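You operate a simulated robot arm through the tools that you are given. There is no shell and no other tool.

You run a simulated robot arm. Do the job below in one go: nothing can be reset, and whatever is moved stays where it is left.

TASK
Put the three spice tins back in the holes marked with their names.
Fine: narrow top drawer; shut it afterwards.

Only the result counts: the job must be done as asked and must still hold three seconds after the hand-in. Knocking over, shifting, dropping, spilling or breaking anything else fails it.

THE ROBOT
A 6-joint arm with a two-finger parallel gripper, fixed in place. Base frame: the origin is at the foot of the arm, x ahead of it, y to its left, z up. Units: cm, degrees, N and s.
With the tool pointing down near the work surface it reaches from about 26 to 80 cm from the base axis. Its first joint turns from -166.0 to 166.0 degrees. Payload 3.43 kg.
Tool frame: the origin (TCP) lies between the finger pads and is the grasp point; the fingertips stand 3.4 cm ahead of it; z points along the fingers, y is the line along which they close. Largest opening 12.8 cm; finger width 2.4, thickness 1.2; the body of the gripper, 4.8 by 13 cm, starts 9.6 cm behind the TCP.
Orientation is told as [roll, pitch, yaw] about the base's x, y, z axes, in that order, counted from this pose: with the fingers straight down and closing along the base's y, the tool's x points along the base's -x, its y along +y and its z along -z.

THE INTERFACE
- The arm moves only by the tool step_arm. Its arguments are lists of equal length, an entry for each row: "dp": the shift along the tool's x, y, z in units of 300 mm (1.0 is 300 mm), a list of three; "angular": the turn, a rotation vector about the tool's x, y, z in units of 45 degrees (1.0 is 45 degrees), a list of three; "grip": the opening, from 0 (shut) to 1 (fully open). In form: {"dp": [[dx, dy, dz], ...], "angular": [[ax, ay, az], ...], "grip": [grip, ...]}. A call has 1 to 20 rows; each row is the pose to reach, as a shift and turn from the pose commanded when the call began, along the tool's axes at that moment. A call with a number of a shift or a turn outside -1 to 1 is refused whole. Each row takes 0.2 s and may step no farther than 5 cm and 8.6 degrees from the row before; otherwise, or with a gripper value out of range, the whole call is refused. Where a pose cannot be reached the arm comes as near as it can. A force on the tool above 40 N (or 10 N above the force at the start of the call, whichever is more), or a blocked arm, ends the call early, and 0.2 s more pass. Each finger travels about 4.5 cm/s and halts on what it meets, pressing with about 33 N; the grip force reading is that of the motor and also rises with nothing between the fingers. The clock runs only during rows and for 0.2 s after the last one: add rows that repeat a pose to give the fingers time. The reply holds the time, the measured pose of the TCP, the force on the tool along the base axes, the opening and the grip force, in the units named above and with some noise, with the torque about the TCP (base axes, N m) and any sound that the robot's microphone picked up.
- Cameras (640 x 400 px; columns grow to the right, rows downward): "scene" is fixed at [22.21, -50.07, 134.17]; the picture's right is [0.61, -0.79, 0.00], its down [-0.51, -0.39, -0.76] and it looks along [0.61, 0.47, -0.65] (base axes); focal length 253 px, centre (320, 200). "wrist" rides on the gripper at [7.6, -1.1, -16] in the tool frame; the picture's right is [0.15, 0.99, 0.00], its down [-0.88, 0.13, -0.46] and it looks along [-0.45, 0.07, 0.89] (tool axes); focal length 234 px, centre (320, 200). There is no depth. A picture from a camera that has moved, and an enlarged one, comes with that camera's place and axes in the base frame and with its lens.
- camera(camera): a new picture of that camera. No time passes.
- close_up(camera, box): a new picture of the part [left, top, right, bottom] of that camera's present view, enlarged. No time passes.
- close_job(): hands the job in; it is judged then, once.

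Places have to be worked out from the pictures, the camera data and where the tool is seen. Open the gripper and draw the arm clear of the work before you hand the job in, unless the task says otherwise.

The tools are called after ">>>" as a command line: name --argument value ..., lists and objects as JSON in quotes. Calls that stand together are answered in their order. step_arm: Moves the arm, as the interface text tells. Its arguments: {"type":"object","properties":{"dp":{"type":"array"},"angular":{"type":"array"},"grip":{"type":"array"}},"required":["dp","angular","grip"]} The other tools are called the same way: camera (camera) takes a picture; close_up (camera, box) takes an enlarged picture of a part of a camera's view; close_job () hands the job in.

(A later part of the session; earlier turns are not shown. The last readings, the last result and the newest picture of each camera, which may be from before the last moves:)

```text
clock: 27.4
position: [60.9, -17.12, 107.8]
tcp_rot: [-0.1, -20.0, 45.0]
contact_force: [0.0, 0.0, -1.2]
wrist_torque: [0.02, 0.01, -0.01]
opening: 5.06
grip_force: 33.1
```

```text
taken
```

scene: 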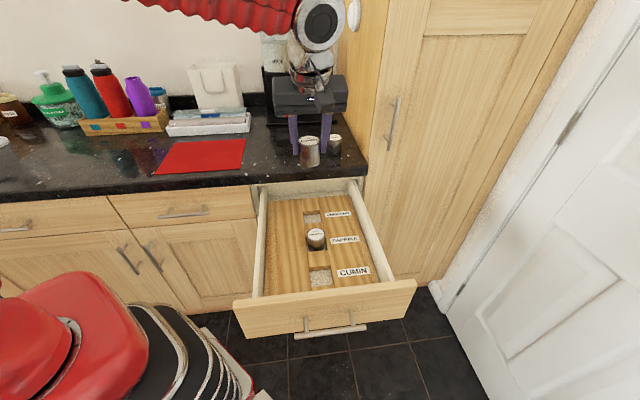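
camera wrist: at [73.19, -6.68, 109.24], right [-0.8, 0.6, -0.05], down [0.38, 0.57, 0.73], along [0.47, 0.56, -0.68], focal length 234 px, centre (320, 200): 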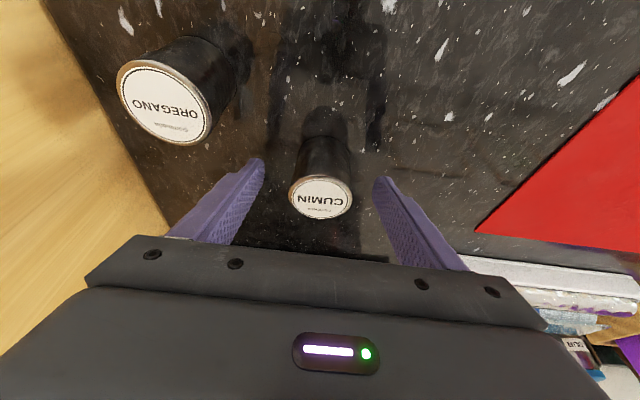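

CUMIN is held over the drawer. I'll carry it outward to above its hole and descend to a checking height.

>>> step_arm --dp '[[0.1503, -0.008, -0.0547], [0.3007, -0.016, -0.1094], [0.4573, -0.0243, -0.1664], [0.512, -0.0243, -0.0161], [0.5667, -0.0243, 0.1343], [0.6215, -0.0243, 0.2846], [0.6739, -0.0243, 0.4287], [0.6739, -0.0243, 0.4287]]' --angular '[[0, 0, 0], [0, 0, 0], [0, 0, 0], [0, 0, 0], [0, 0, 0], [0, 0, 0], [0, 0, 0], [0, 0, 0]]' --grip '[0.1, 0.1, 0.1, 0.1, 0.1, 0.1, 0.1, 0.1]'

>>> camera --camera "wrist"

>>> close_up --camera "wrist" --box '[240, 80, 400, 190]'

>>> close_up --camera "scene" --box '[260, 200, 380, 300]'

>>> camera --camera "scene"

```text
clock: 29.2
position: [50.89, -28.02, 88.76]
tcp_rot: [-0.1, -20.0, 45.1]
contact_force: [-0.2, -0.7, -1.2]
wrist_torque: [-0.02, 0.0, 0.0]
opening: 5.06
grip_force: 33.3
```

```text
taken
camera wrist: at [42.92, -37.6, 101.03], right [-0.8, 0.6, -0.05], down [0.38, 0.57, 0.73], along [0.47, 0.56, -0.68], focal length 234 px, centre (320, 200)
```

wrist: 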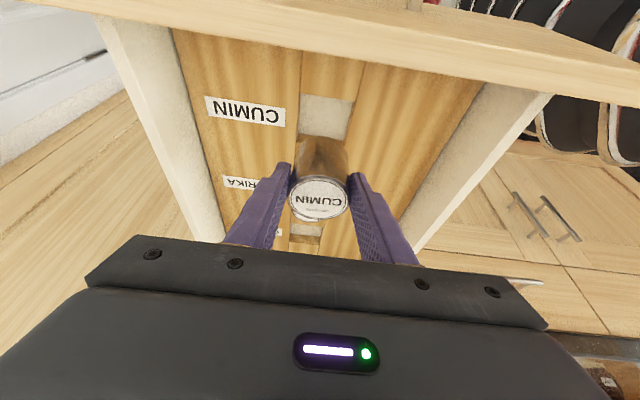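

```text
3.64 times, centred on (320, 135) of wrist
camera zoom: at [42.92, -37.6, 101.03], right [-0.8, 0.6, -0.05], down [0.38, 0.57, 0.73], along [0.47, 0.56, -0.68], focal length 852 px, centre (320, 436)
```

zoom: 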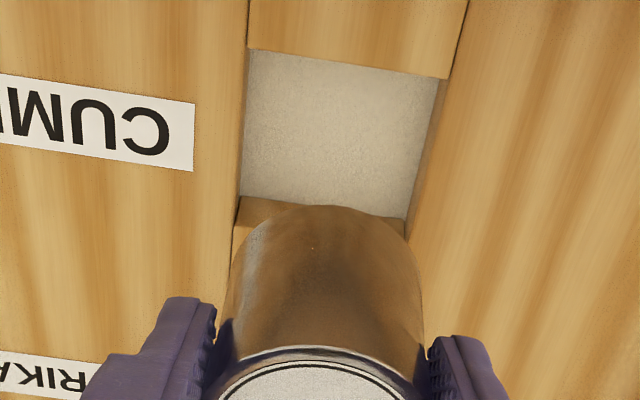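

```text
4.00 times, centred on (320, 250) of scene
camera zoom: at [22.21, -50.07, 134.17], right [0.61, -0.79, 0.0], down [-0.51, -0.39, -0.76], along [0.61, 0.47, -0.65], focal length 1012 px, centre (320, 0)
```

zoom: 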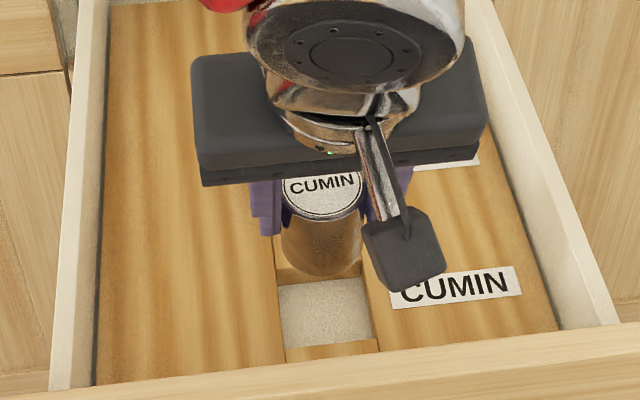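

```text
taken
```

scene: 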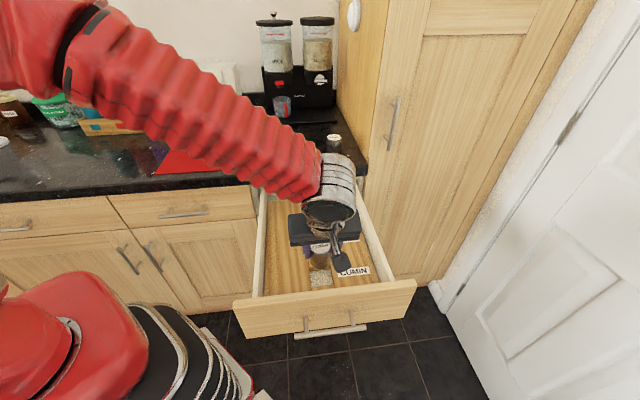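

The CUMIN hole measures about (51.4, -27.6), and the tin should be within 0.1 cm of it. I'll descend to about 1.4 cm above the insert and check again.

>>> step_arm --dp '[[0.0251, -0.0027, 0.0689], [0.0502, -0.0027, 0.1378], [0.0502, -0.0027, 0.1378]]' --angular '[[0, 0, 0], [0, 0, 0], [0, 0, 0]]' --grip '[0.1, 0.1, 0.1]'

>>> close_up --camera "wrist" --box '[240, 80, 400, 190]'

>>> close_up --camera "scene" --box '[275, 230, 375, 300]'

```text
clock: 30.0
position: [51.12, -27.88, 84.24]
tcp_rot: [-0.2, -19.9, 45.1]
contact_force: [-0.1, -0.2, -0.7]
wrist_torque: [0.0, 0.04, 0.01]
opening: 5.06
grip_force: 32.9
```

```text
3.64 times, centred on (320, 135) of wrist
camera zoom: at [42.99, -37.61, 96.63], right [-0.8, 0.6, -0.05], down [0.38, 0.57, 0.73], along [0.47, 0.56, -0.68], focal length 852 px, centre (320, 436)
```

zoom: 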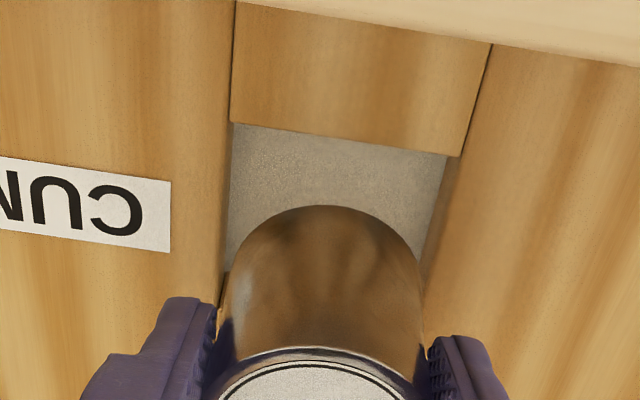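

```text
5.71 times, centred on (325, 265) of scene
camera zoom: at [22.21, -50.07, 134.17], right [0.61, -0.79, 0.0], down [-0.51, -0.39, -0.76], along [0.61, 0.47, -0.65], focal length 1446 px, centre (291, -171)
```

zoom: 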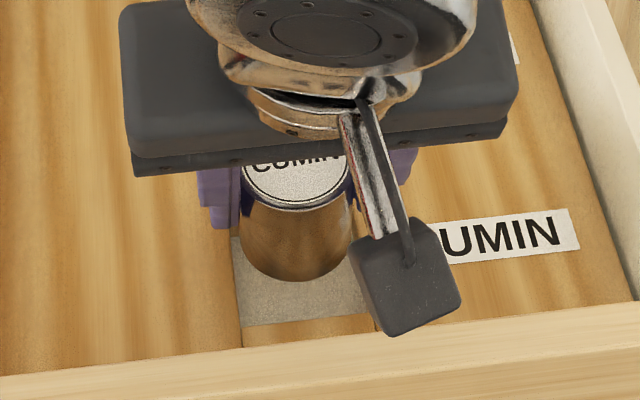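

The tin's near rim suggests it may sit up to about 0.5 cm too far inward compared with the hole. I'll shift 0.3 cm outward and come down 0.9 cm, so rim and hole edge can be compared at nearly the same height.

>>> step_arm --dp '[[0.0197, 0, 0.0248], [0.0197, 0, 0.0248], [0.0197, 0, 0.0248]]' --angular '[[0, 0, 0], [0, 0, 0], [0, 0, 0]]' --grip '[0.1, 0.1, 0.1]'

>>> close_up --camera "wrist" --box '[260, 90, 380, 170]'

>>> close_up --camera "scene" --box '[285, 240, 355, 290]'

```text
clock: 30.8
position: [50.93, -28.14, 83.52]
tcp_rot: [-0.1, -20.0, 45.1]
contact_force: [-0.2, -0.2, -1.6]
wrist_torque: [-0.02, 0.04, -0.01]
opening: 5.04
grip_force: 32.9
```

```text
5.00 times, centred on (320, 130) of wrist
camera zoom: at [42.75, -37.77, 95.78], right [-0.8, 0.6, -0.05], down [0.38, 0.57, 0.73], along [0.47, 0.56, -0.68], focal length 1171 px, centre (320, 550)
```

zoom: 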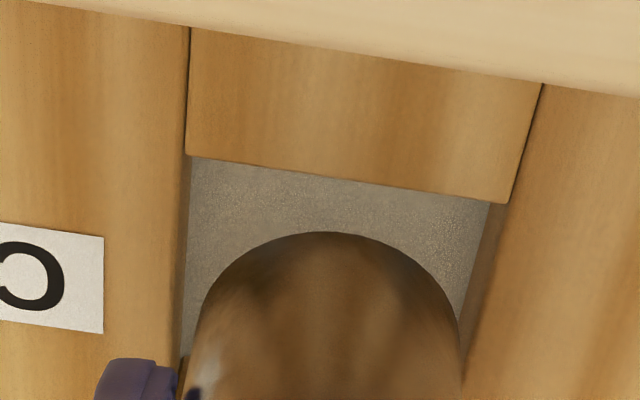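

```text
8.00 times, centred on (320, 265) of scene
camera zoom: at [22.21, -50.07, 134.17], right [0.61, -0.79, 0.0], down [-0.51, -0.39, -0.76], along [0.61, 0.47, -0.65], focal length 2025 px, centre (320, -320)
```

zoom: 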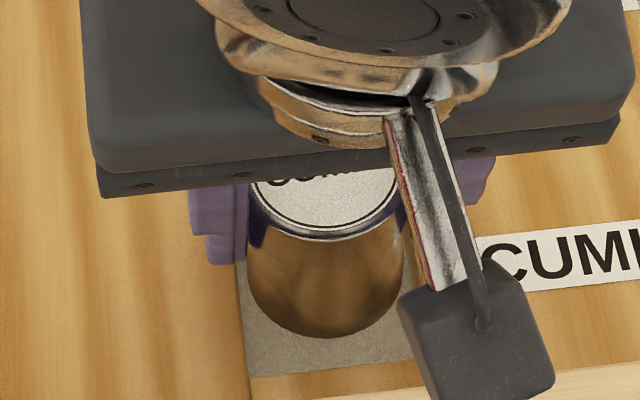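

Both cameras put the tin about 0.4 cm too far inward, while laterally it's centred. I'll shift 0.4 cm outward and lower 0.6 cm.

>>> step_arm --dp '[[0.0125, 0, -0.0046], [0.0125, 0, -0.0046], [0.0159, 0, 0.0048], [0.0194, 0, 0.0142], [0.0194, 0, 0.0142]]' --angular '[[0, 0, 0], [0, 0, 0], [0, 0, 0], [0, 0, 0], [0, 0, 0]]' --grip '[0.1, 0.1, 0.1, 0.1, 0.1]'

>>> close_up --camera "wrist" --box '[260, 90, 380, 170]'

>>> close_up --camera "scene" --box '[285, 240, 355, 290]'

```text
clock: 32.0
position: [50.72, -28.44, 82.92]
tcp_rot: [-0.2, -20.0, 44.9]
contact_force: [0.4, -0.3, -0.4]
wrist_torque: [0.01, 0.01, 0.01]
opening: 5.07
grip_force: 33.2
```

```text
5.00 times, centred on (320, 130) of wrist
camera zoom: at [42.5, -38.1, 95.14], right [-0.8, 0.6, -0.05], down [0.38, 0.57, 0.73], along [0.47, 0.56, -0.68], focal length 1171 px, centre (320, 550)
```

zoom: 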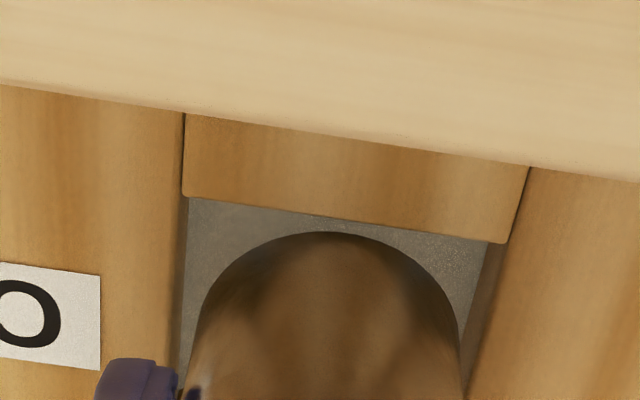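

```text
8.00 times, centred on (320, 265) of scene
camera zoom: at [22.21, -50.07, 134.17], right [0.61, -0.79, 0.0], down [-0.51, -0.39, -0.76], along [0.61, 0.47, -0.65], focal length 2025 px, centre (320, -320)
```

zoom: 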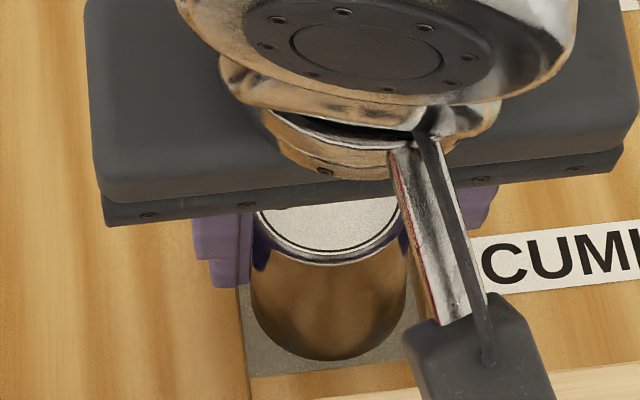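

The gap between the near rim and the hole edge is now about 0.27 cm, and the sides look balanced. Lowering into the hole.

>>> step_arm --dp '[[0.0034, 0, 0.0094], [0.0068, 0, 0.0188], [0.0103, 0, 0.0282], [0.0137, 0, 0.0376], [0.0137, 0, 0.0376]]' --angular '[[0, 0, 0], [0, 0, 0], [0, 0, 0], [0, 0, 0], [0, 0, 0]]' --grip '[0.1, 0.1, 0.1, 0.1, 0.1]'

>>> close_up --camera "wrist" --box '[260, 100, 380, 180]'

>>> close_up --camera "scene" --box '[285, 240, 355, 290]'

```text
clock: 33.2
position: [50.67, -28.57, 81.72]
tcp_rot: [-0.2, -20.0, 45.0]
contact_force: [0.4, -0.5, -1.0]
wrist_torque: [-0.02, 0.0, -0.01]
opening: 5.08
grip_force: 33.3
```

```text
5.00 times, centred on (320, 140) of wrist
camera zoom: at [42.53, -38.18, 93.96], right [-0.8, 0.6, -0.05], down [0.38, 0.57, 0.73], along [0.47, 0.56, -0.68], focal length 1171 px, centre (320, 500)
```

zoom: 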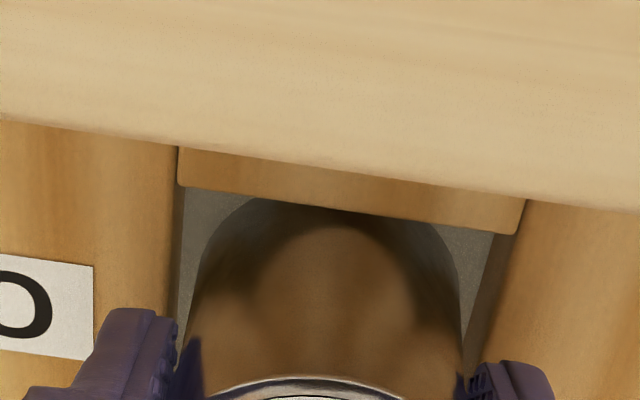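

```text
8.00 times, centred on (320, 265) of scene
camera zoom: at [22.21, -50.07, 134.17], right [0.61, -0.79, 0.0], down [-0.51, -0.39, -0.76], along [0.61, 0.47, -0.65], focal length 2025 px, centre (320, -320)
```

zoom: 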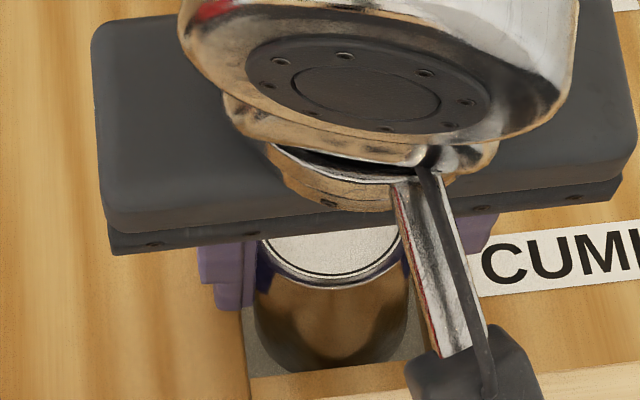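

The tin is inside the hole with no contact force. I'll keep going down gently until it touches the floor.

>>> step_arm --dp '[[0.0023, 0, 0.0063], [0.0046, 0, 0.0125], [0.0068, 0, 0.0188], [0.0068, 0, 0.0188]]' --angular '[[0, 0, 0], [0, 0, 0], [0, 0, 0], [0, 0, 0]]' --grip '[0.1, 0.1, 0.1, 0.1]'

>>> close_up --camera "scene" --box '[285, 240, 355, 290]'

```text
clock: 34.2
position: [50.77, -28.49, 81.17]
tcp_rot: [-0.1, -20.1, 44.9]
contact_force: [0.8, 0.0, -0.5]
wrist_torque: [0.04, 0.02, 0.0]
opening: 5.05
grip_force: 33.2
```

```text
8.00 times, centred on (320, 265) of scene
camera zoom: at [22.21, -50.07, 134.17], right [0.61, -0.79, 0.0], down [-0.51, -0.39, -0.76], along [0.61, 0.47, -0.65], focal length 2025 px, centre (320, -320)
```

zoom: 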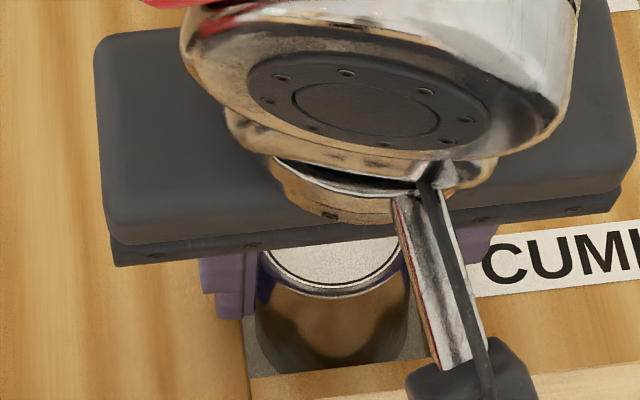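

Not touching yet. I'll creep down another 0.3 cm.

>>> step_arm --dp '[[0.0011, 0, 0.0031], [0.0023, 0, 0.0063], [0.0034, 0, 0.0094], [0.0034, 0, 0.0094]]' --angular '[[0, 0, 0], [0, 0, 0], [0, 0, 0], [0, 0, 0]]' --grip '[0.1, 0.1, 0.1, 0.1]'

```text
clock: 35.2
position: [50.72, -28.66, 81.03]
tcp_rot: [-0.3, -20.0, 45.1]
contact_force: [-3.7, 4.8, 28.6]
wrist_torque: [0.42, 0.13, -0.06]
opening: 5.07
grip_force: 33.2
```

There's firm contact at the predicted floor height of about 81.1. I'll relieve the load by 0.15 cm, open, and rise straight up.

>>> step_arm --dp '[[-0.0017, 0, -0.0047], [-0.0017, 0, -0.0047], [-0.0017, 0, -0.0047], [-0.0017, 0, -0.0047], [-0.0114, 0, -0.0313], [-0.0342, 0, -0.094], [-0.08, 0, -0.219], [-0.131, 0, -0.36], [-0.182, 0, -0.501], [-0.234, 0, -0.642], [-0.28, 0, -0.77], [-0.28, 0, -0.77]]' --angular '[[0, 0, 0], [0, 0, 0], [0, 0, 0], [0, 0, 0], [0, 0, 0], [0, 0, 0], [0, 0, 0], [0, 0, 0], [0, 0, 0], [0, 0, 0], [0, 0, 0], [0, 0, 0]]' --grip '[0.1, 0.45, 0.6, 0.6, 0.6, 0.6, 0.65, 0.7, 0.75, 0.75, 0.75, 0.75]'

>>> camera --camera "wrist"

>>> camera --camera "scene"

>>> close_up --camera "scene" --box '[250, 190, 400, 290]'

```text
clock: 37.8
position: [50.45, -28.68, 105.61]
tcp_rot: [-0.2, -20.0, 45.0]
contact_force: [0.3, 0.1, -0.4]
wrist_torque: [-0.01, 0.0, 0.0]
opening: 9.59
grip_force: 0.1
```

```text
taken
camera wrist: at [42.27, -38.36, 117.87], right [-0.8, 0.6, -0.05], down [0.38, 0.57, 0.73], along [0.47, 0.56, -0.68], focal length 234 px, centre (320, 200)
```

wrist: 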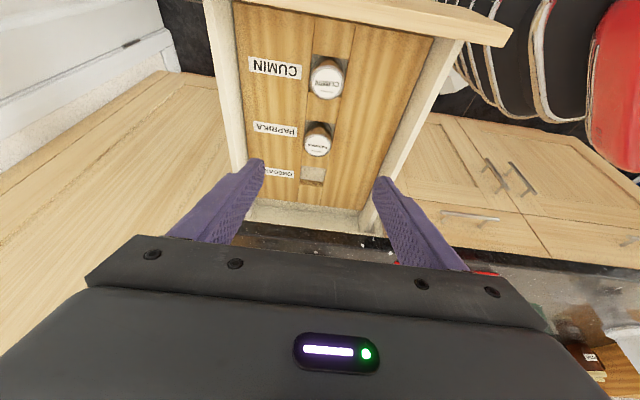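

```text
taken
```

scene: 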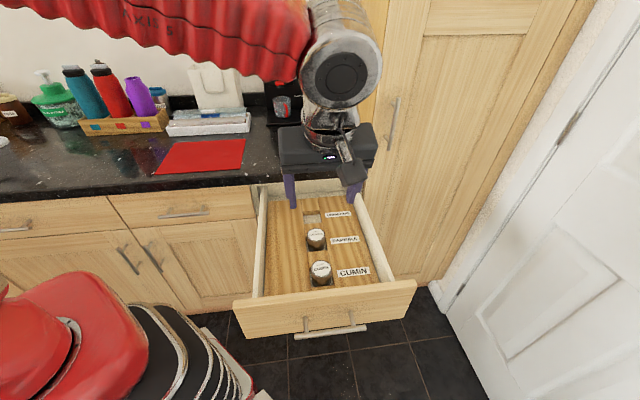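

```text
4.00 times, centred on (325, 240) of scene
camera zoom: at [22.21, -50.07, 134.17], right [0.61, -0.79, 0.0], down [-0.51, -0.39, -0.76], along [0.61, 0.47, -0.65], focal length 1012 px, centre (300, 40)
```

zoom: 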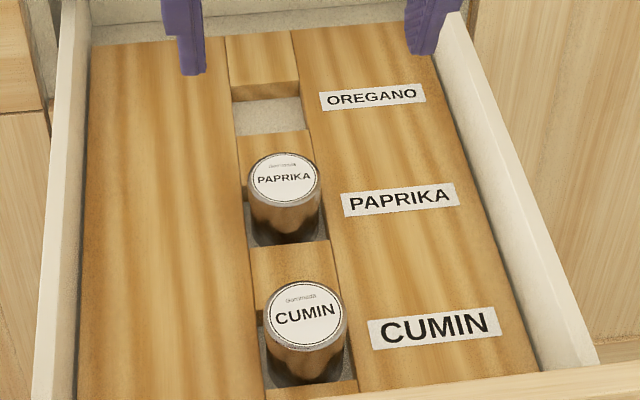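

CUMIN is seated in its hole. For OREGANO at (84.5, -7.6) I'll go back over the worktop while turning the yaw to 0° and keeping the 20° outward tilt, so the reach is radial.

>>> step_arm --dp '[[-0.1304, -0.006, 0.0474], [-0.2609, -0.012, 0.0949], [-0.3913, -0.018, 0.1423], [-0.5217, -0.024, 0.1897], [-0.6521, -0.03, 0.2371], [-0.7826, -0.036, 0.2846], [-0.913, -0.042, 0.332], [-0.913, -0.042, 0.332], [-0.913, -0.042, 0.332]]' --angular '[[0.0489, 0, 0.1342], [0.0977, 0, 0.2685], [0.1466, 0, 0.4027], [0.1954, 0, 0.537], [0.2443, 0, 0.6712], [0.2931, 0, 0.8055], [0.342, 0, 0.9397], [0.342, 0, 0.9397], [0.342, 0, 0.9397]]' --grip '[0.75, 0.75, 0.75, 0.75, 0.75, 0.75, 0.75, 0.75, 0.75]'

>>> camera --camera "wrist"

>>> camera --camera "scene"

```text
clock: 39.8
position: [72.32, -8.84, 105.38]
tcp_rot: [0.0, -20.1, -0.1]
contact_force: [1.1, -0.4, 0.7]
wrist_torque: [0.0, 0.01, -0.01]
opening: 9.61
grip_force: 0.0
```

```text
taken
camera wrist: at [59.57, -9.88, 117.61], right [-0.14, 0.99, -0.05], down [0.67, 0.13, 0.73], along [0.73, 0.06, -0.68], focal length 234 px, centre (320, 200)
```

wrist: 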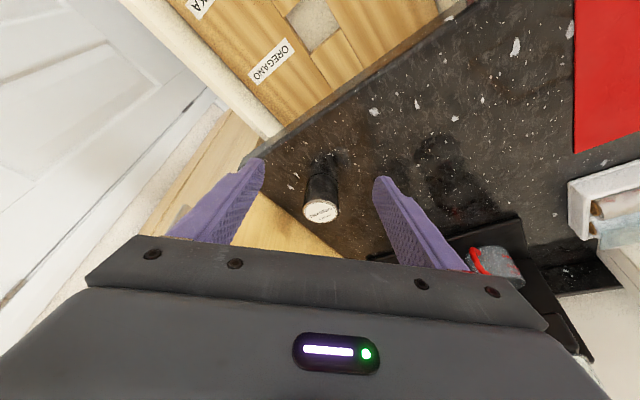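

```text
taken
```

scene: 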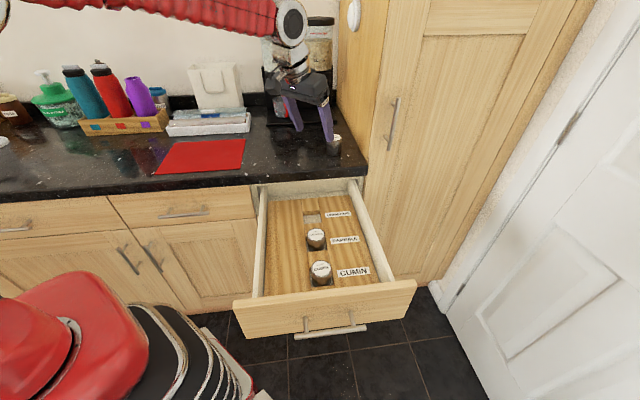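

OREGANO measures at about (84.4, -7.5). I'll move to hover over it at z≈103.

>>> step_arm --dp '[[-0.1107, 0.0143, 0.0687], [-0.2215, 0.0287, 0.1373], [-0.3322, 0.043, 0.206], [-0.3322, 0.043, 0.206], [-0.3322, 0.043, 0.206]]' --angular '[[0, 0, 0], [0, 0, 0], [0, 0, 0], [0, 0, 0], [0, 0, 0]]' --grip '[0.75, 0.75, 0.75, 0.75, 0.75]'

>>> camera --camera "wrist"

>>> close_up --camera "scene" --box '[270, 80, 390, 170]'

```text
clock: 41.0
position: [83.62, -7.74, 102.82]
tcp_rot: [-0.1, -20.0, -0.1]
contact_force: [-1.0, 0.3, -0.3]
wrist_torque: [-0.02, 0.03, -0.01]
opening: 9.6
grip_force: 0.0
```

```text
taken
camera wrist: at [70.99, -8.81, 115.11], right [-0.14, 0.99, -0.05], down [0.67, 0.13, 0.73], along [0.73, 0.06, -0.68], focal length 234 px, centre (320, 200)
```

wrist: 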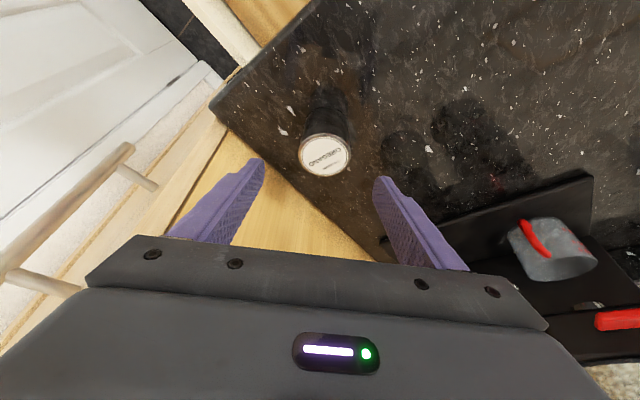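

```text
4.44 times, centred on (330, 125) of scene
camera zoom: at [22.21, -50.07, 134.17], right [0.61, -0.79, 0.0], down [-0.51, -0.39, -0.76], along [0.61, 0.47, -0.65], focal length 1125 px, centre (276, 533)
```

zoom: 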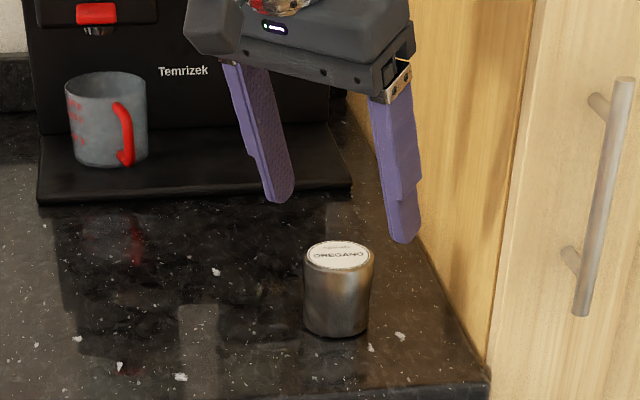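

OREGANO is at (84.45, -7.42) and needs a 0.28 cm lateral correction. I'll descend vertically around it.

>>> step_arm --dp '[[0.018, 0.0093, 0.055], [0.04, 0.0093, 0.12], [0.0609, 0.0093, 0.1818], [0.0609, 0.0093, 0.1818], [0.0609, 0.0093, 0.1818]]' --angular '[[0, 0, 0], [0, 0, 0], [0, 0, 0], [0, 0, 0], [0, 0, 0]]' --grip '[0.75, 0.75, 0.75, 0.75, 0.75]'

>>> camera --camera "wrist"

>>> close_up --camera "scene" --box '[280, 90, 380, 165]'

```text
clock: 42.2
position: [83.66, -7.36, 97.24]
tcp_rot: [0.0, -20.1, 0.1]
contact_force: [-0.5, -0.3, 0.3]
wrist_torque: [0.02, 0.0, 0.02]
opening: 9.58
grip_force: 0.0
```

```text
taken
camera wrist: at [71.05, -8.57, 109.44], right [-0.14, 0.99, -0.05], down [0.67, 0.13, 0.73], along [0.73, 0.06, -0.68], focal length 234 px, centre (320, 200)
```

wrist: 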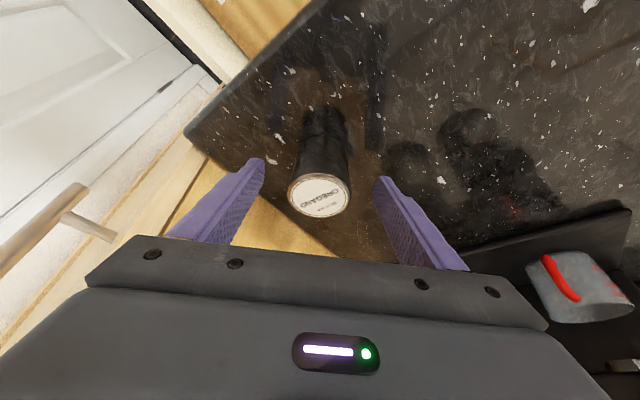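

```text
5.33 times, centred on (330, 128) of scene
camera zoom: at [22.21, -50.07, 134.17], right [0.61, -0.79, 0.0], down [-0.51, -0.39, -0.76], along [0.61, 0.47, -0.65], focal length 1350 px, centre (267, 587)
```

zoom: 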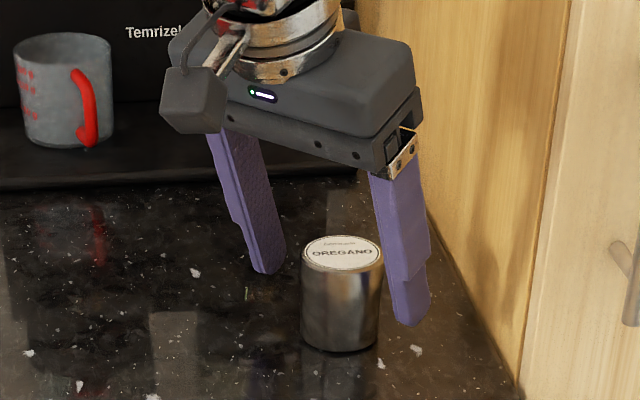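

The fingers straddle OREGANO with it centred. Closing the gripper.

>>> step_arm --dp '[[0, 0, 0], [0, 0, 0], [0, 0, 0], [0, 0, 0], [0, 0, 0], [0, 0, 0], [0, 0, 0]]' --angular '[[0, 0, 0], [0, 0, 0], [0, 0, 0], [0, 0, 0], [0, 0, 0], [0, 0, 0], [0, 0, 0]]' --grip '[0.75, 0.5, 0.3, 0.1, 0.1, 0.1, 0.1]'

>>> close_up --camera "wrist" --box '[260, 130, 380, 230]'

>>> close_up --camera "scene" --box '[280, 90, 380, 165]'

```text
clock: 43.8
position: [83.71, -7.55, 97.34]
tcp_rot: [-0.1, -20.1, 0.0]
contact_force: [0.4, 0.0, 0.8]
wrist_torque: [-0.01, -0.06, 0.0]
opening: 5.03
grip_force: 32.6
```

```text
4.00 times, centred on (320, 180) of wrist
camera zoom: at [71.05, -8.57, 109.45], right [-0.14, 0.99, -0.05], down [0.67, 0.13, 0.73], along [0.73, 0.06, -0.68], focal length 937 px, centre (320, 280)
```

zoom: 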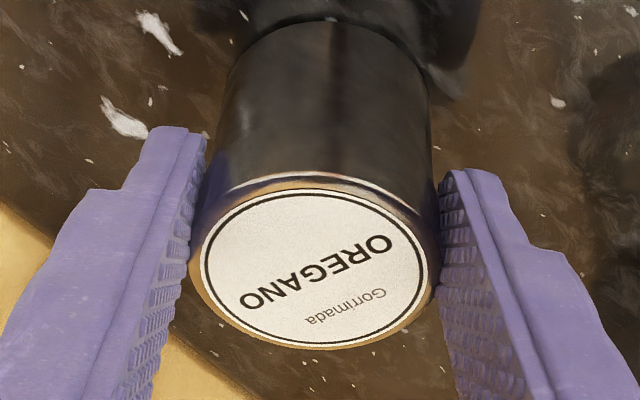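

```text
5.33 times, centred on (330, 128) of scene
camera zoom: at [22.21, -50.07, 134.17], right [0.61, -0.79, 0.0], down [-0.51, -0.39, -0.76], along [0.61, 0.47, -0.65], focal length 1350 px, centre (267, 587)
```

zoom: 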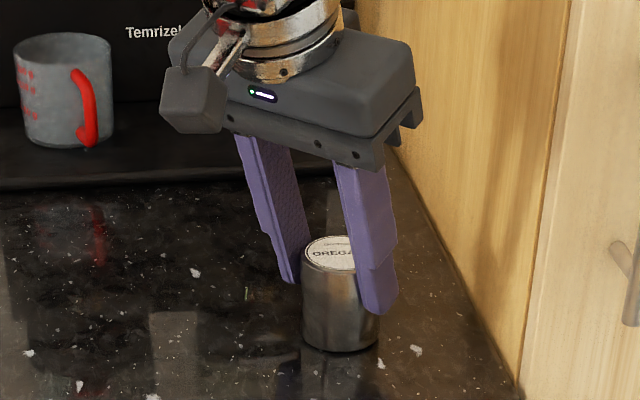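

OREGANO is gripped (5.03 cm, 33 N). I'll lift it, draw it back toward the robot, and turn the yaw back to 45° above the OREGANO hole while keeping the tilt.

>>> step_arm --dp '[[-0.0171, 0, -0.047], [-0.0513, 0, -0.141], [-0.0912, 0, -0.2506], [0.0384, 0, -0.3332], [0.1793, 0, -0.3845], [0.3203, 0, -0.4358], [0.3401, -0.0295, -0.443], [0.36, -0.0589, -0.4502], [0.3798, -0.0884, -0.4575], [0.3996, -0.1178, -0.4647], [0.4195, -0.1473, -0.4719], [0.4393, -0.1767, -0.4791], [0.4393, -0.1767, -0.4791], [0.4393, -0.1767, -0.4791]]' --angular '[[0, 0, 0], [0, 0, 0], [0, 0, 0], [0, 0, 0], [0, 0, 0], [0, 0, 0], [-0.057, 0, -0.1566], [-0.114, 0, -0.3132], [-0.171, 0, -0.4699], [-0.228, 0, -0.6265], [-0.285, 0, -0.7831], [-0.342, 0, -0.9397], [-0.342, 0, -0.9397], [-0.342, 0, -0.9397]]' --grip '[0.1, 0.1, 0.1, 0.1, 0.1, 0.1, 0.1, 0.1, 0.1, 0.1, 0.1, 0.1, 0.1, 0.1]'

>>> camera --camera "wrist"

>>> camera --camera "scene"

```text
clock: 46.8
position: [66.54, -12.27, 106.23]
tcp_rot: [-0.2, -19.9, 45.0]
contact_force: [0.4, -0.1, -0.4]
wrist_torque: [-0.03, -0.02, -0.03]
opening: 5.04
grip_force: 33.0
```

```text
taken
camera wrist: at [58.39, -21.99, 118.49], right [-0.8, 0.6, -0.05], down [0.38, 0.57, 0.73], along [0.47, 0.56, -0.68], focal length 234 px, centre (320, 200)
```

wrist: 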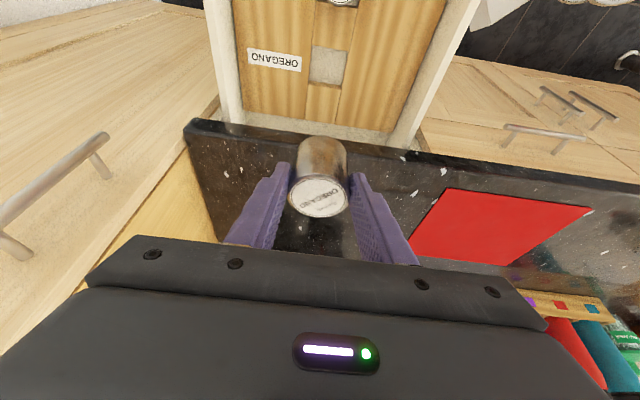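

```text
taken
```

scene: 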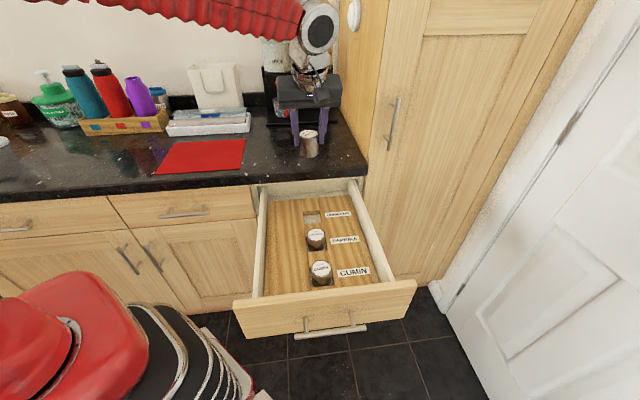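

The TCP reads (66.5, -12.3). Before descending I want to check the clearance between the tin and the worktop's front edge, so I'll zoom in on that.

>>> close_up --camera "wrist" --box '[220, 20, 420, 170]'

>>> close_up --camera "scene" --box '[245, 120, 385, 230]'

```text
2.67 times, centred on (320, 95) of wrist
camera zoom: at [58.39, -21.99, 118.49], right [-0.8, 0.6, -0.05], down [0.38, 0.57, 0.73], along [0.47, 0.56, -0.68], focal length 624 px, centre (320, 480)
```

zoom: 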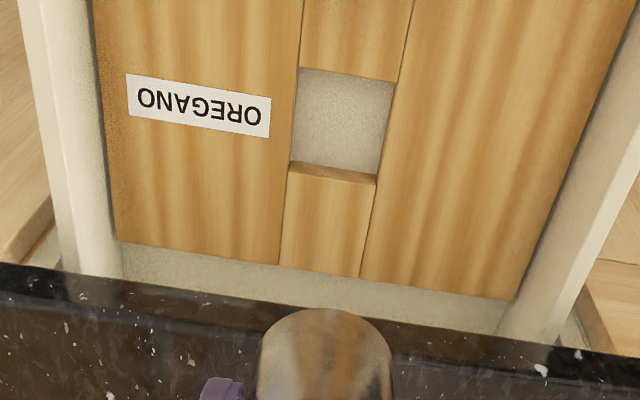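

```text
3.64 times, centred on (315, 175) of scene
camera zoom: at [22.21, -50.07, 134.17], right [0.61, -0.79, 0.0], down [-0.51, -0.39, -0.76], along [0.61, 0.47, -0.65], focal length 920 px, centre (338, 291)
```

zoom: 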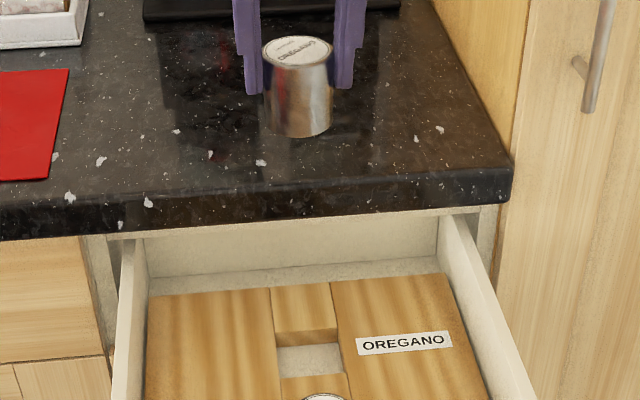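

The worktop's front face is at d≈43.6 along the drawer axis, and the tin's outer side will be at about 41.5, so there's about 2 cm of clearance. The OREGANO hole measures at d≈38.9, c≈56 (along and across the drawer), which is about (67.0, -12.1). I'll descend to the checking height.

>>> step_arm --dp '[[0.063, -0.009, 0.1332], [0.1132, -0.009, 0.271], [0.1633, -0.009, 0.4088], [0.2135, -0.009, 0.5466], [0.2135, -0.009, 0.5466], [0.2135, -0.009, 0.5466]]' --angular '[[0, 0, 0], [0, 0, 0], [0, 0, 0], [0, 0, 0], [0, 0, 0], [0, 0, 0]]' --grip '[0.1, 0.1, 0.1, 0.1, 0.1, 0.1]'

>>> camera --camera "wrist"

>>> close_up --camera "wrist" --box '[240, 80, 400, 190]'

>>> close_up --camera "scene" --box '[265, 150, 385, 250]'

```text
clock: 48.2
position: [66.24, -13.06, 88.84]
tcp_rot: [-0.1, -20.0, 45.0]
contact_force: [-0.1, -0.4, -0.7]
wrist_torque: [0.0, -0.01, 0.02]
opening: 5.05
grip_force: 32.6
```

```text
taken
camera wrist: at [58.11, -22.7, 101.02], right [-0.8, 0.6, -0.05], down [0.38, 0.57, 0.73], along [0.47, 0.56, -0.68], focal length 234 px, centre (320, 200)
```

wrist: 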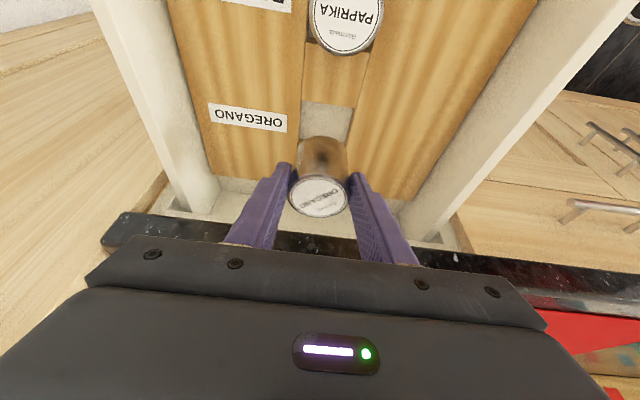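

```text
3.64 times, centred on (320, 135) of wrist
camera zoom: at [58.11, -22.7, 101.02], right [-0.8, 0.6, -0.05], down [0.38, 0.57, 0.73], along [0.47, 0.56, -0.68], focal length 852 px, centre (320, 436)
```

zoom: 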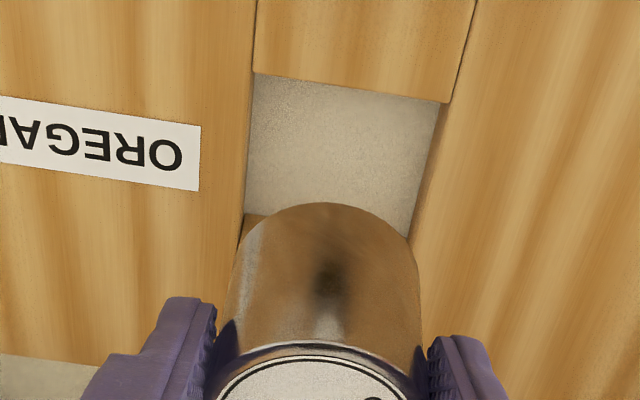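

```text
4.00 times, centred on (325, 200) of scene
camera zoom: at [22.21, -50.07, 134.17], right [0.61, -0.79, 0.0], down [-0.51, -0.39, -0.76], along [0.61, 0.47, -0.65], focal length 1012 px, centre (300, 200)
```

zoom: 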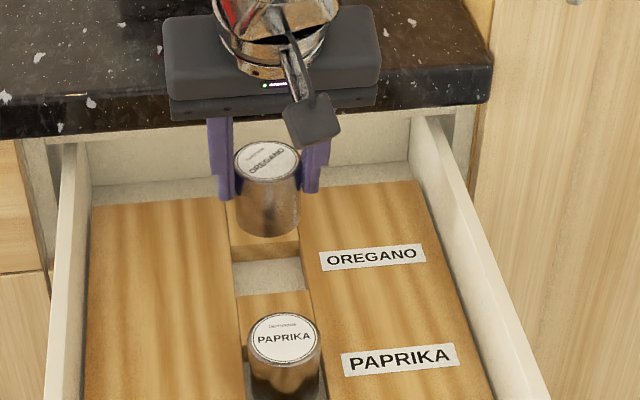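

Tin and hole estimates agree within 0.1 cm. I'll descend to about 0.8 cm above the insert for the final comparison.

>>> step_arm --dp '[[0.0262, 0, 0.072], [0.0524, 0, 0.1441], [0.0524, 0, 0.1441], [0.0524, 0, 0.1441]]' --angular '[[0, 0, 0], [0, 0, 0], [0, 0, 0], [0, 0, 0]]' --grip '[0.1, 0.1, 0.1, 0.1]'

>>> close_up --camera "wrist" --box '[260, 90, 380, 170]'

>>> close_up --camera "scene" --box '[280, 185, 350, 235]'

```text
clock: 49.2
position: [66.33, -12.89, 84.14]
tcp_rot: [-0.1, -19.9, 44.9]
contact_force: [-0.8, -0.8, -0.2]
wrist_torque: [-0.02, 0.01, 0.0]
opening: 5.04
grip_force: 32.6
```

```text
5.00 times, centred on (320, 130) of wrist
camera zoom: at [58.23, -22.59, 96.42], right [-0.8, 0.6, -0.05], down [0.38, 0.57, 0.73], along [0.47, 0.56, -0.68], focal length 1171 px, centre (320, 550)
```

zoom: 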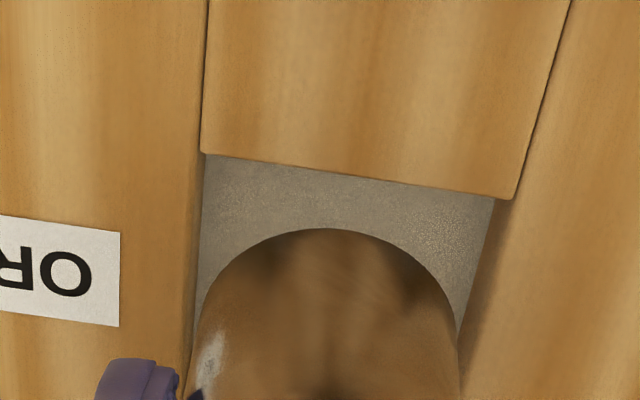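

```text
8.00 times, centred on (315, 210) of scene
camera zoom: at [22.21, -50.07, 134.17], right [0.61, -0.79, 0.0], down [-0.51, -0.39, -0.76], along [0.61, 0.47, -0.65], focal length 2025 px, centre (360, 120)
```

zoom: 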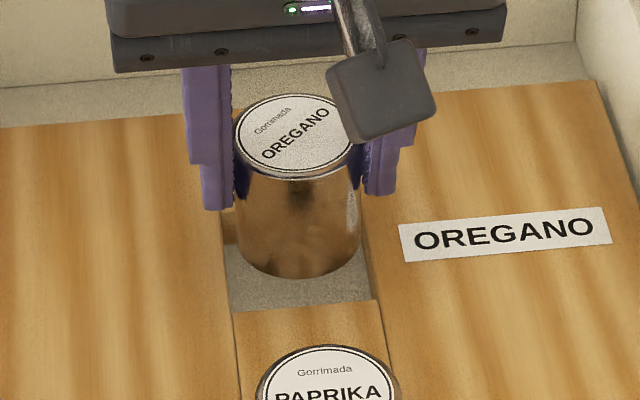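

The tin looks about 0.3 cm too far inward and about 0.1 cm off sideways. I'll correct that, lower 0.5 cm and compare again.

>>> step_arm --dp '[[0.0094, 0.0033, -0.0034], [0.0151, 0.0033, 0.0122], [0.0151, 0.0033, 0.0122]]' --angular '[[0, 0, 0], [0, 0, 0], [0, 0, 0]]' --grip '[0.1, 0.1, 0.1]'

>>> close_up --camera "wrist" --box '[270, 105, 370, 170]'

>>> close_up --camera "scene" --box '[280, 185, 350, 235]'

```text
clock: 50.0
position: [66.21, -13.07, 83.67]
tcp_rot: [-0.2, -20.0, 45.0]
contact_force: [0.2, -0.6, -1.6]
wrist_torque: [-0.01, -0.02, -0.02]
opening: 5.03
grip_force: 33.3
```

```text
6.15 times, centred on (320, 138) of wrist
camera zoom: at [58.0, -22.75, 95.86], right [-0.8, 0.6, -0.05], down [0.38, 0.57, 0.73], along [0.47, 0.56, -0.68], focal length 1441 px, centre (320, 585)
```

zoom: 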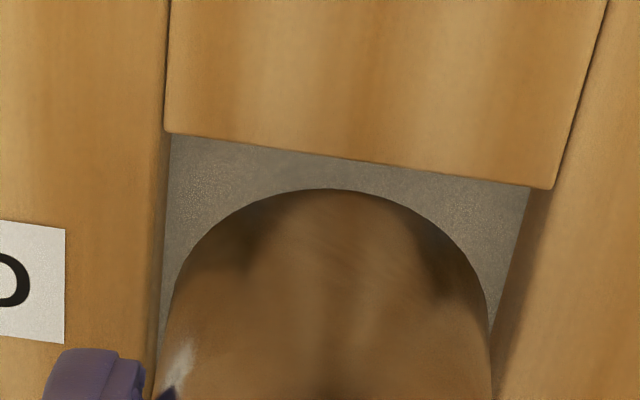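

```text
8.00 times, centred on (315, 210) of scene
camera zoom: at [22.21, -50.07, 134.17], right [0.61, -0.79, 0.0], down [-0.51, -0.39, -0.76], along [0.61, 0.47, -0.65], focal length 2025 px, centre (360, 120)
```

zoom: 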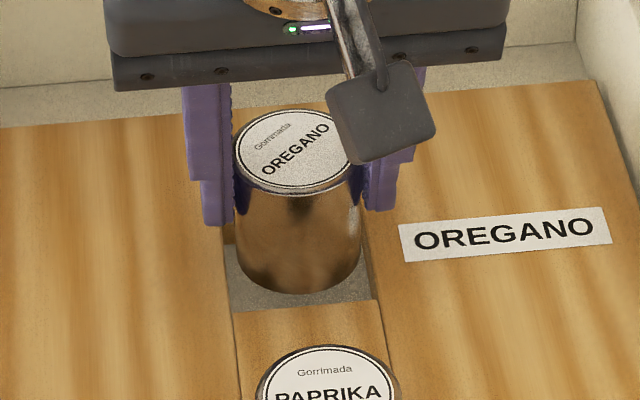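

The near gap is now about 0.3 cm and the sides match to within 0.07 cm. I'll make a tiny lateral trim and lower into the hole.

>>> step_arm --dp '[[0, 0.002, 0], [0.0034, 0.002, 0.0094], [0.0068, 0.002, 0.0188], [0.0103, 0.002, 0.0282], [0.0137, 0.002, 0.0376], [0.0171, 0.002, 0.047], [0.0171, 0.002, 0.047]]' --angular '[[0, 0, 0], [0, 0, 0], [0, 0, 0], [0, 0, 0], [0, 0, 0], [0, 0, 0], [0, 0, 0]]' --grip '[0.1, 0.1, 0.1, 0.1, 0.1, 0.1, 0.1]'

>>> close_up --camera "wrist" --box '[270, 105, 370, 170]'

>>> close_up --camera "scene" --box '[280, 185, 350, 235]'

```text
clock: 51.6
position: [66.13, -13.0, 82.12]
tcp_rot: [-0.1, -19.9, 45.0]
contact_force: [0.2, -0.4, -0.7]
wrist_torque: [-0.01, -0.01, 0.02]
opening: 5.03
grip_force: 33.6
```

```text
6.15 times, centred on (320, 138) of wrist
camera zoom: at [57.98, -22.8, 94.3], right [-0.8, 0.6, -0.05], down [0.38, 0.57, 0.73], along [0.47, 0.56, -0.68], focal length 1441 px, centre (320, 585)
```

zoom: 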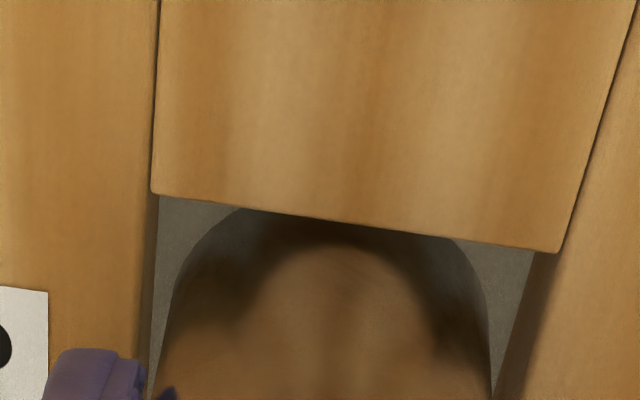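

```text
8.00 times, centred on (315, 210) of scene
camera zoom: at [22.21, -50.07, 134.17], right [0.61, -0.79, 0.0], down [-0.51, -0.39, -0.76], along [0.61, 0.47, -0.65], focal length 2025 px, centre (360, 120)
```

zoom: 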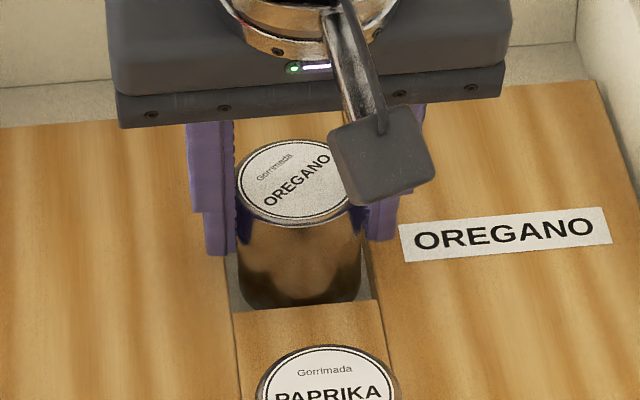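

The tin is in the hole with no contact force, so I'll continue gently to the floor.

>>> step_arm --dp '[[0.0023, 0, 0.0063], [0.0046, 0, 0.0125], [0.0057, 0, 0.0157], [0.0057, 0, 0.0157]]' --angular '[[0, 0, 0], [0, 0, 0], [0, 0, 0], [0, 0, 0]]' --grip '[0.1, 0.1, 0.1, 0.1]'

```text
clock: 52.6
position: [66.08, -13.07, 81.59]
tcp_rot: [-0.1, -19.9, 45.0]
contact_force: [-0.4, -0.5, -1.2]
wrist_torque: [-0.03, 0.01, 0.02]
opening: 5.03
grip_force: 33.2
```

Still free at z≈81.6. Creeping down 0.25 cm in small steps.

>>> step_arm --dp '[[0.0011, 0, 0.0031], [0.0019, 0, 0.0052], [0.0028, 0, 0.0078], [0.0028, 0, 0.0078]]' --angular '[[0, 0, 0], [0, 0, 0], [0, 0, 0], [0, 0, 0]]' --grip '[0.1, 0.1, 0.1, 0.1]'

```text
clock: 53.6
position: [66.19, -13.09, 81.5]
tcp_rot: [-0.1, -19.9, 45.1]
contact_force: [-2.2, 0.7, 4.8]
wrist_torque: [0.17, 0.14, 0.04]
opening: 5.0
grip_force: 33.1
```

There's light floor contact (about 5 N) at the predicted height. I'll open the fingers and rise straight up.

>>> step_arm --dp '[[0, 0, 0], [0, 0, 0], [0, 0, 0], [0, 0, 0], [-0.0114, 0, -0.0313], [-0.0342, 0, -0.094], [-0.08, 0, -0.219], [-0.131, 0, -0.36], [-0.182, 0, -0.501], [-0.234, 0, -0.642], [-0.28, 0, -0.77], [-0.28, 0, -0.77]]' --angular '[[0, 0, 0], [0, 0, 0], [0, 0, 0], [0, 0, 0], [0, 0, 0], [0, 0, 0], [0, 0, 0], [0, 0, 0], [0, 0, 0], [0, 0, 0], [0, 0, 0], [0, 0, 0]]' --grip '[0.45, 0.6, 0.6, 0.6, 0.6, 0.6, 0.6, 0.6, 0.6, 0.6, 0.6, 0.6]'

>>> camera --camera "wrist"

>>> camera --camera "scene"

>>> close_up --camera "scene" --box '[280, 195, 370, 290]'

>>> close_up --camera "scene" --box '[225, 260, 425, 350]'

```text
clock: 56.2
position: [66.06, -13.24, 105.79]
tcp_rot: [-0.1, -19.9, 45.0]
contact_force: [1.0, 0.1, 0.4]
wrist_torque: [0.01, -0.02, 0.0]
opening: 7.7
grip_force: 0.0
```

```text
taken
camera wrist: at [57.87, -22.91, 118.07], right [-0.8, 0.6, -0.05], down [0.38, 0.57, 0.73], along [0.47, 0.56, -0.68], focal length 234 px, centre (320, 200)
```

wrist: 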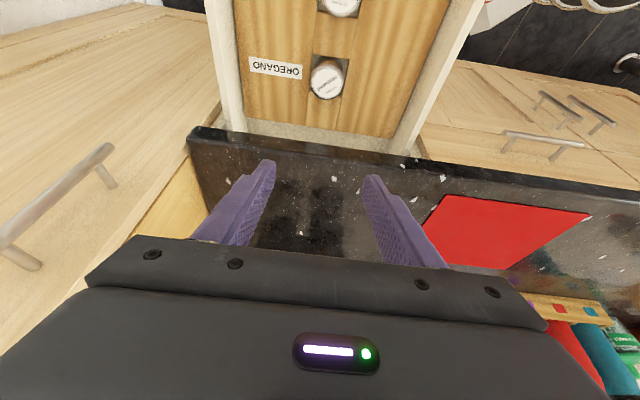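

```text
taken
```

scene: 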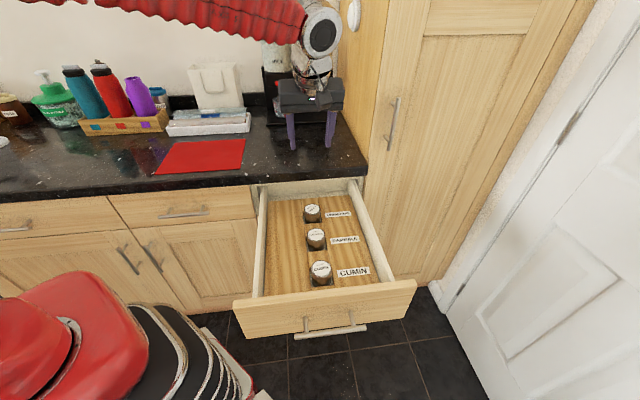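

```text
4.21 times, centred on (325, 242) of scene
camera zoom: at [22.21, -50.07, 134.17], right [0.61, -0.79, 0.0], down [-0.51, -0.39, -0.76], along [0.61, 0.47, -0.65], focal length 1066 px, centre (299, 21)
```

zoom: 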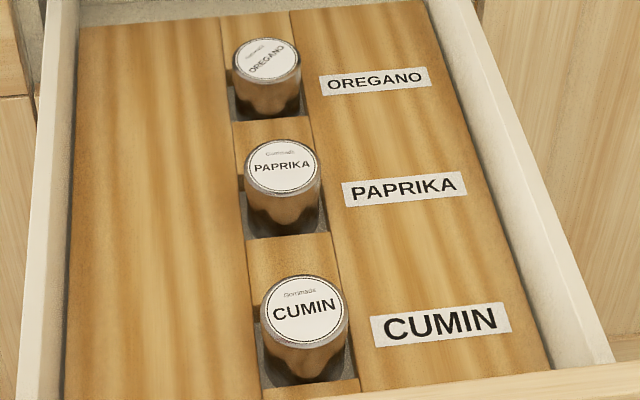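

```text
3.20 times, centred on (325, 305) of scene
camera zoom: at [22.21, -50.07, 134.17], right [0.61, -0.79, 0.0], down [-0.51, -0.39, -0.76], along [0.61, 0.47, -0.65], focal length 810 px, centre (304, -136)
```

zoom: 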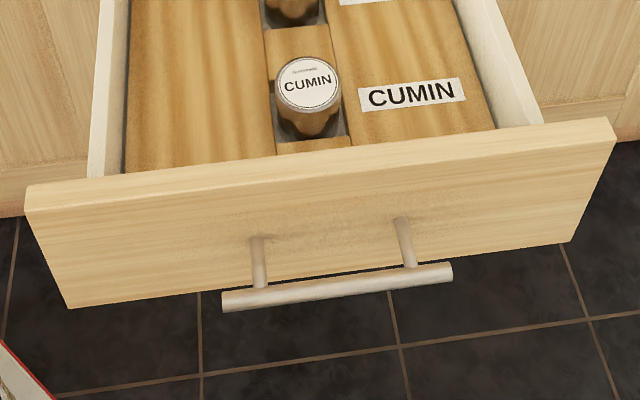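

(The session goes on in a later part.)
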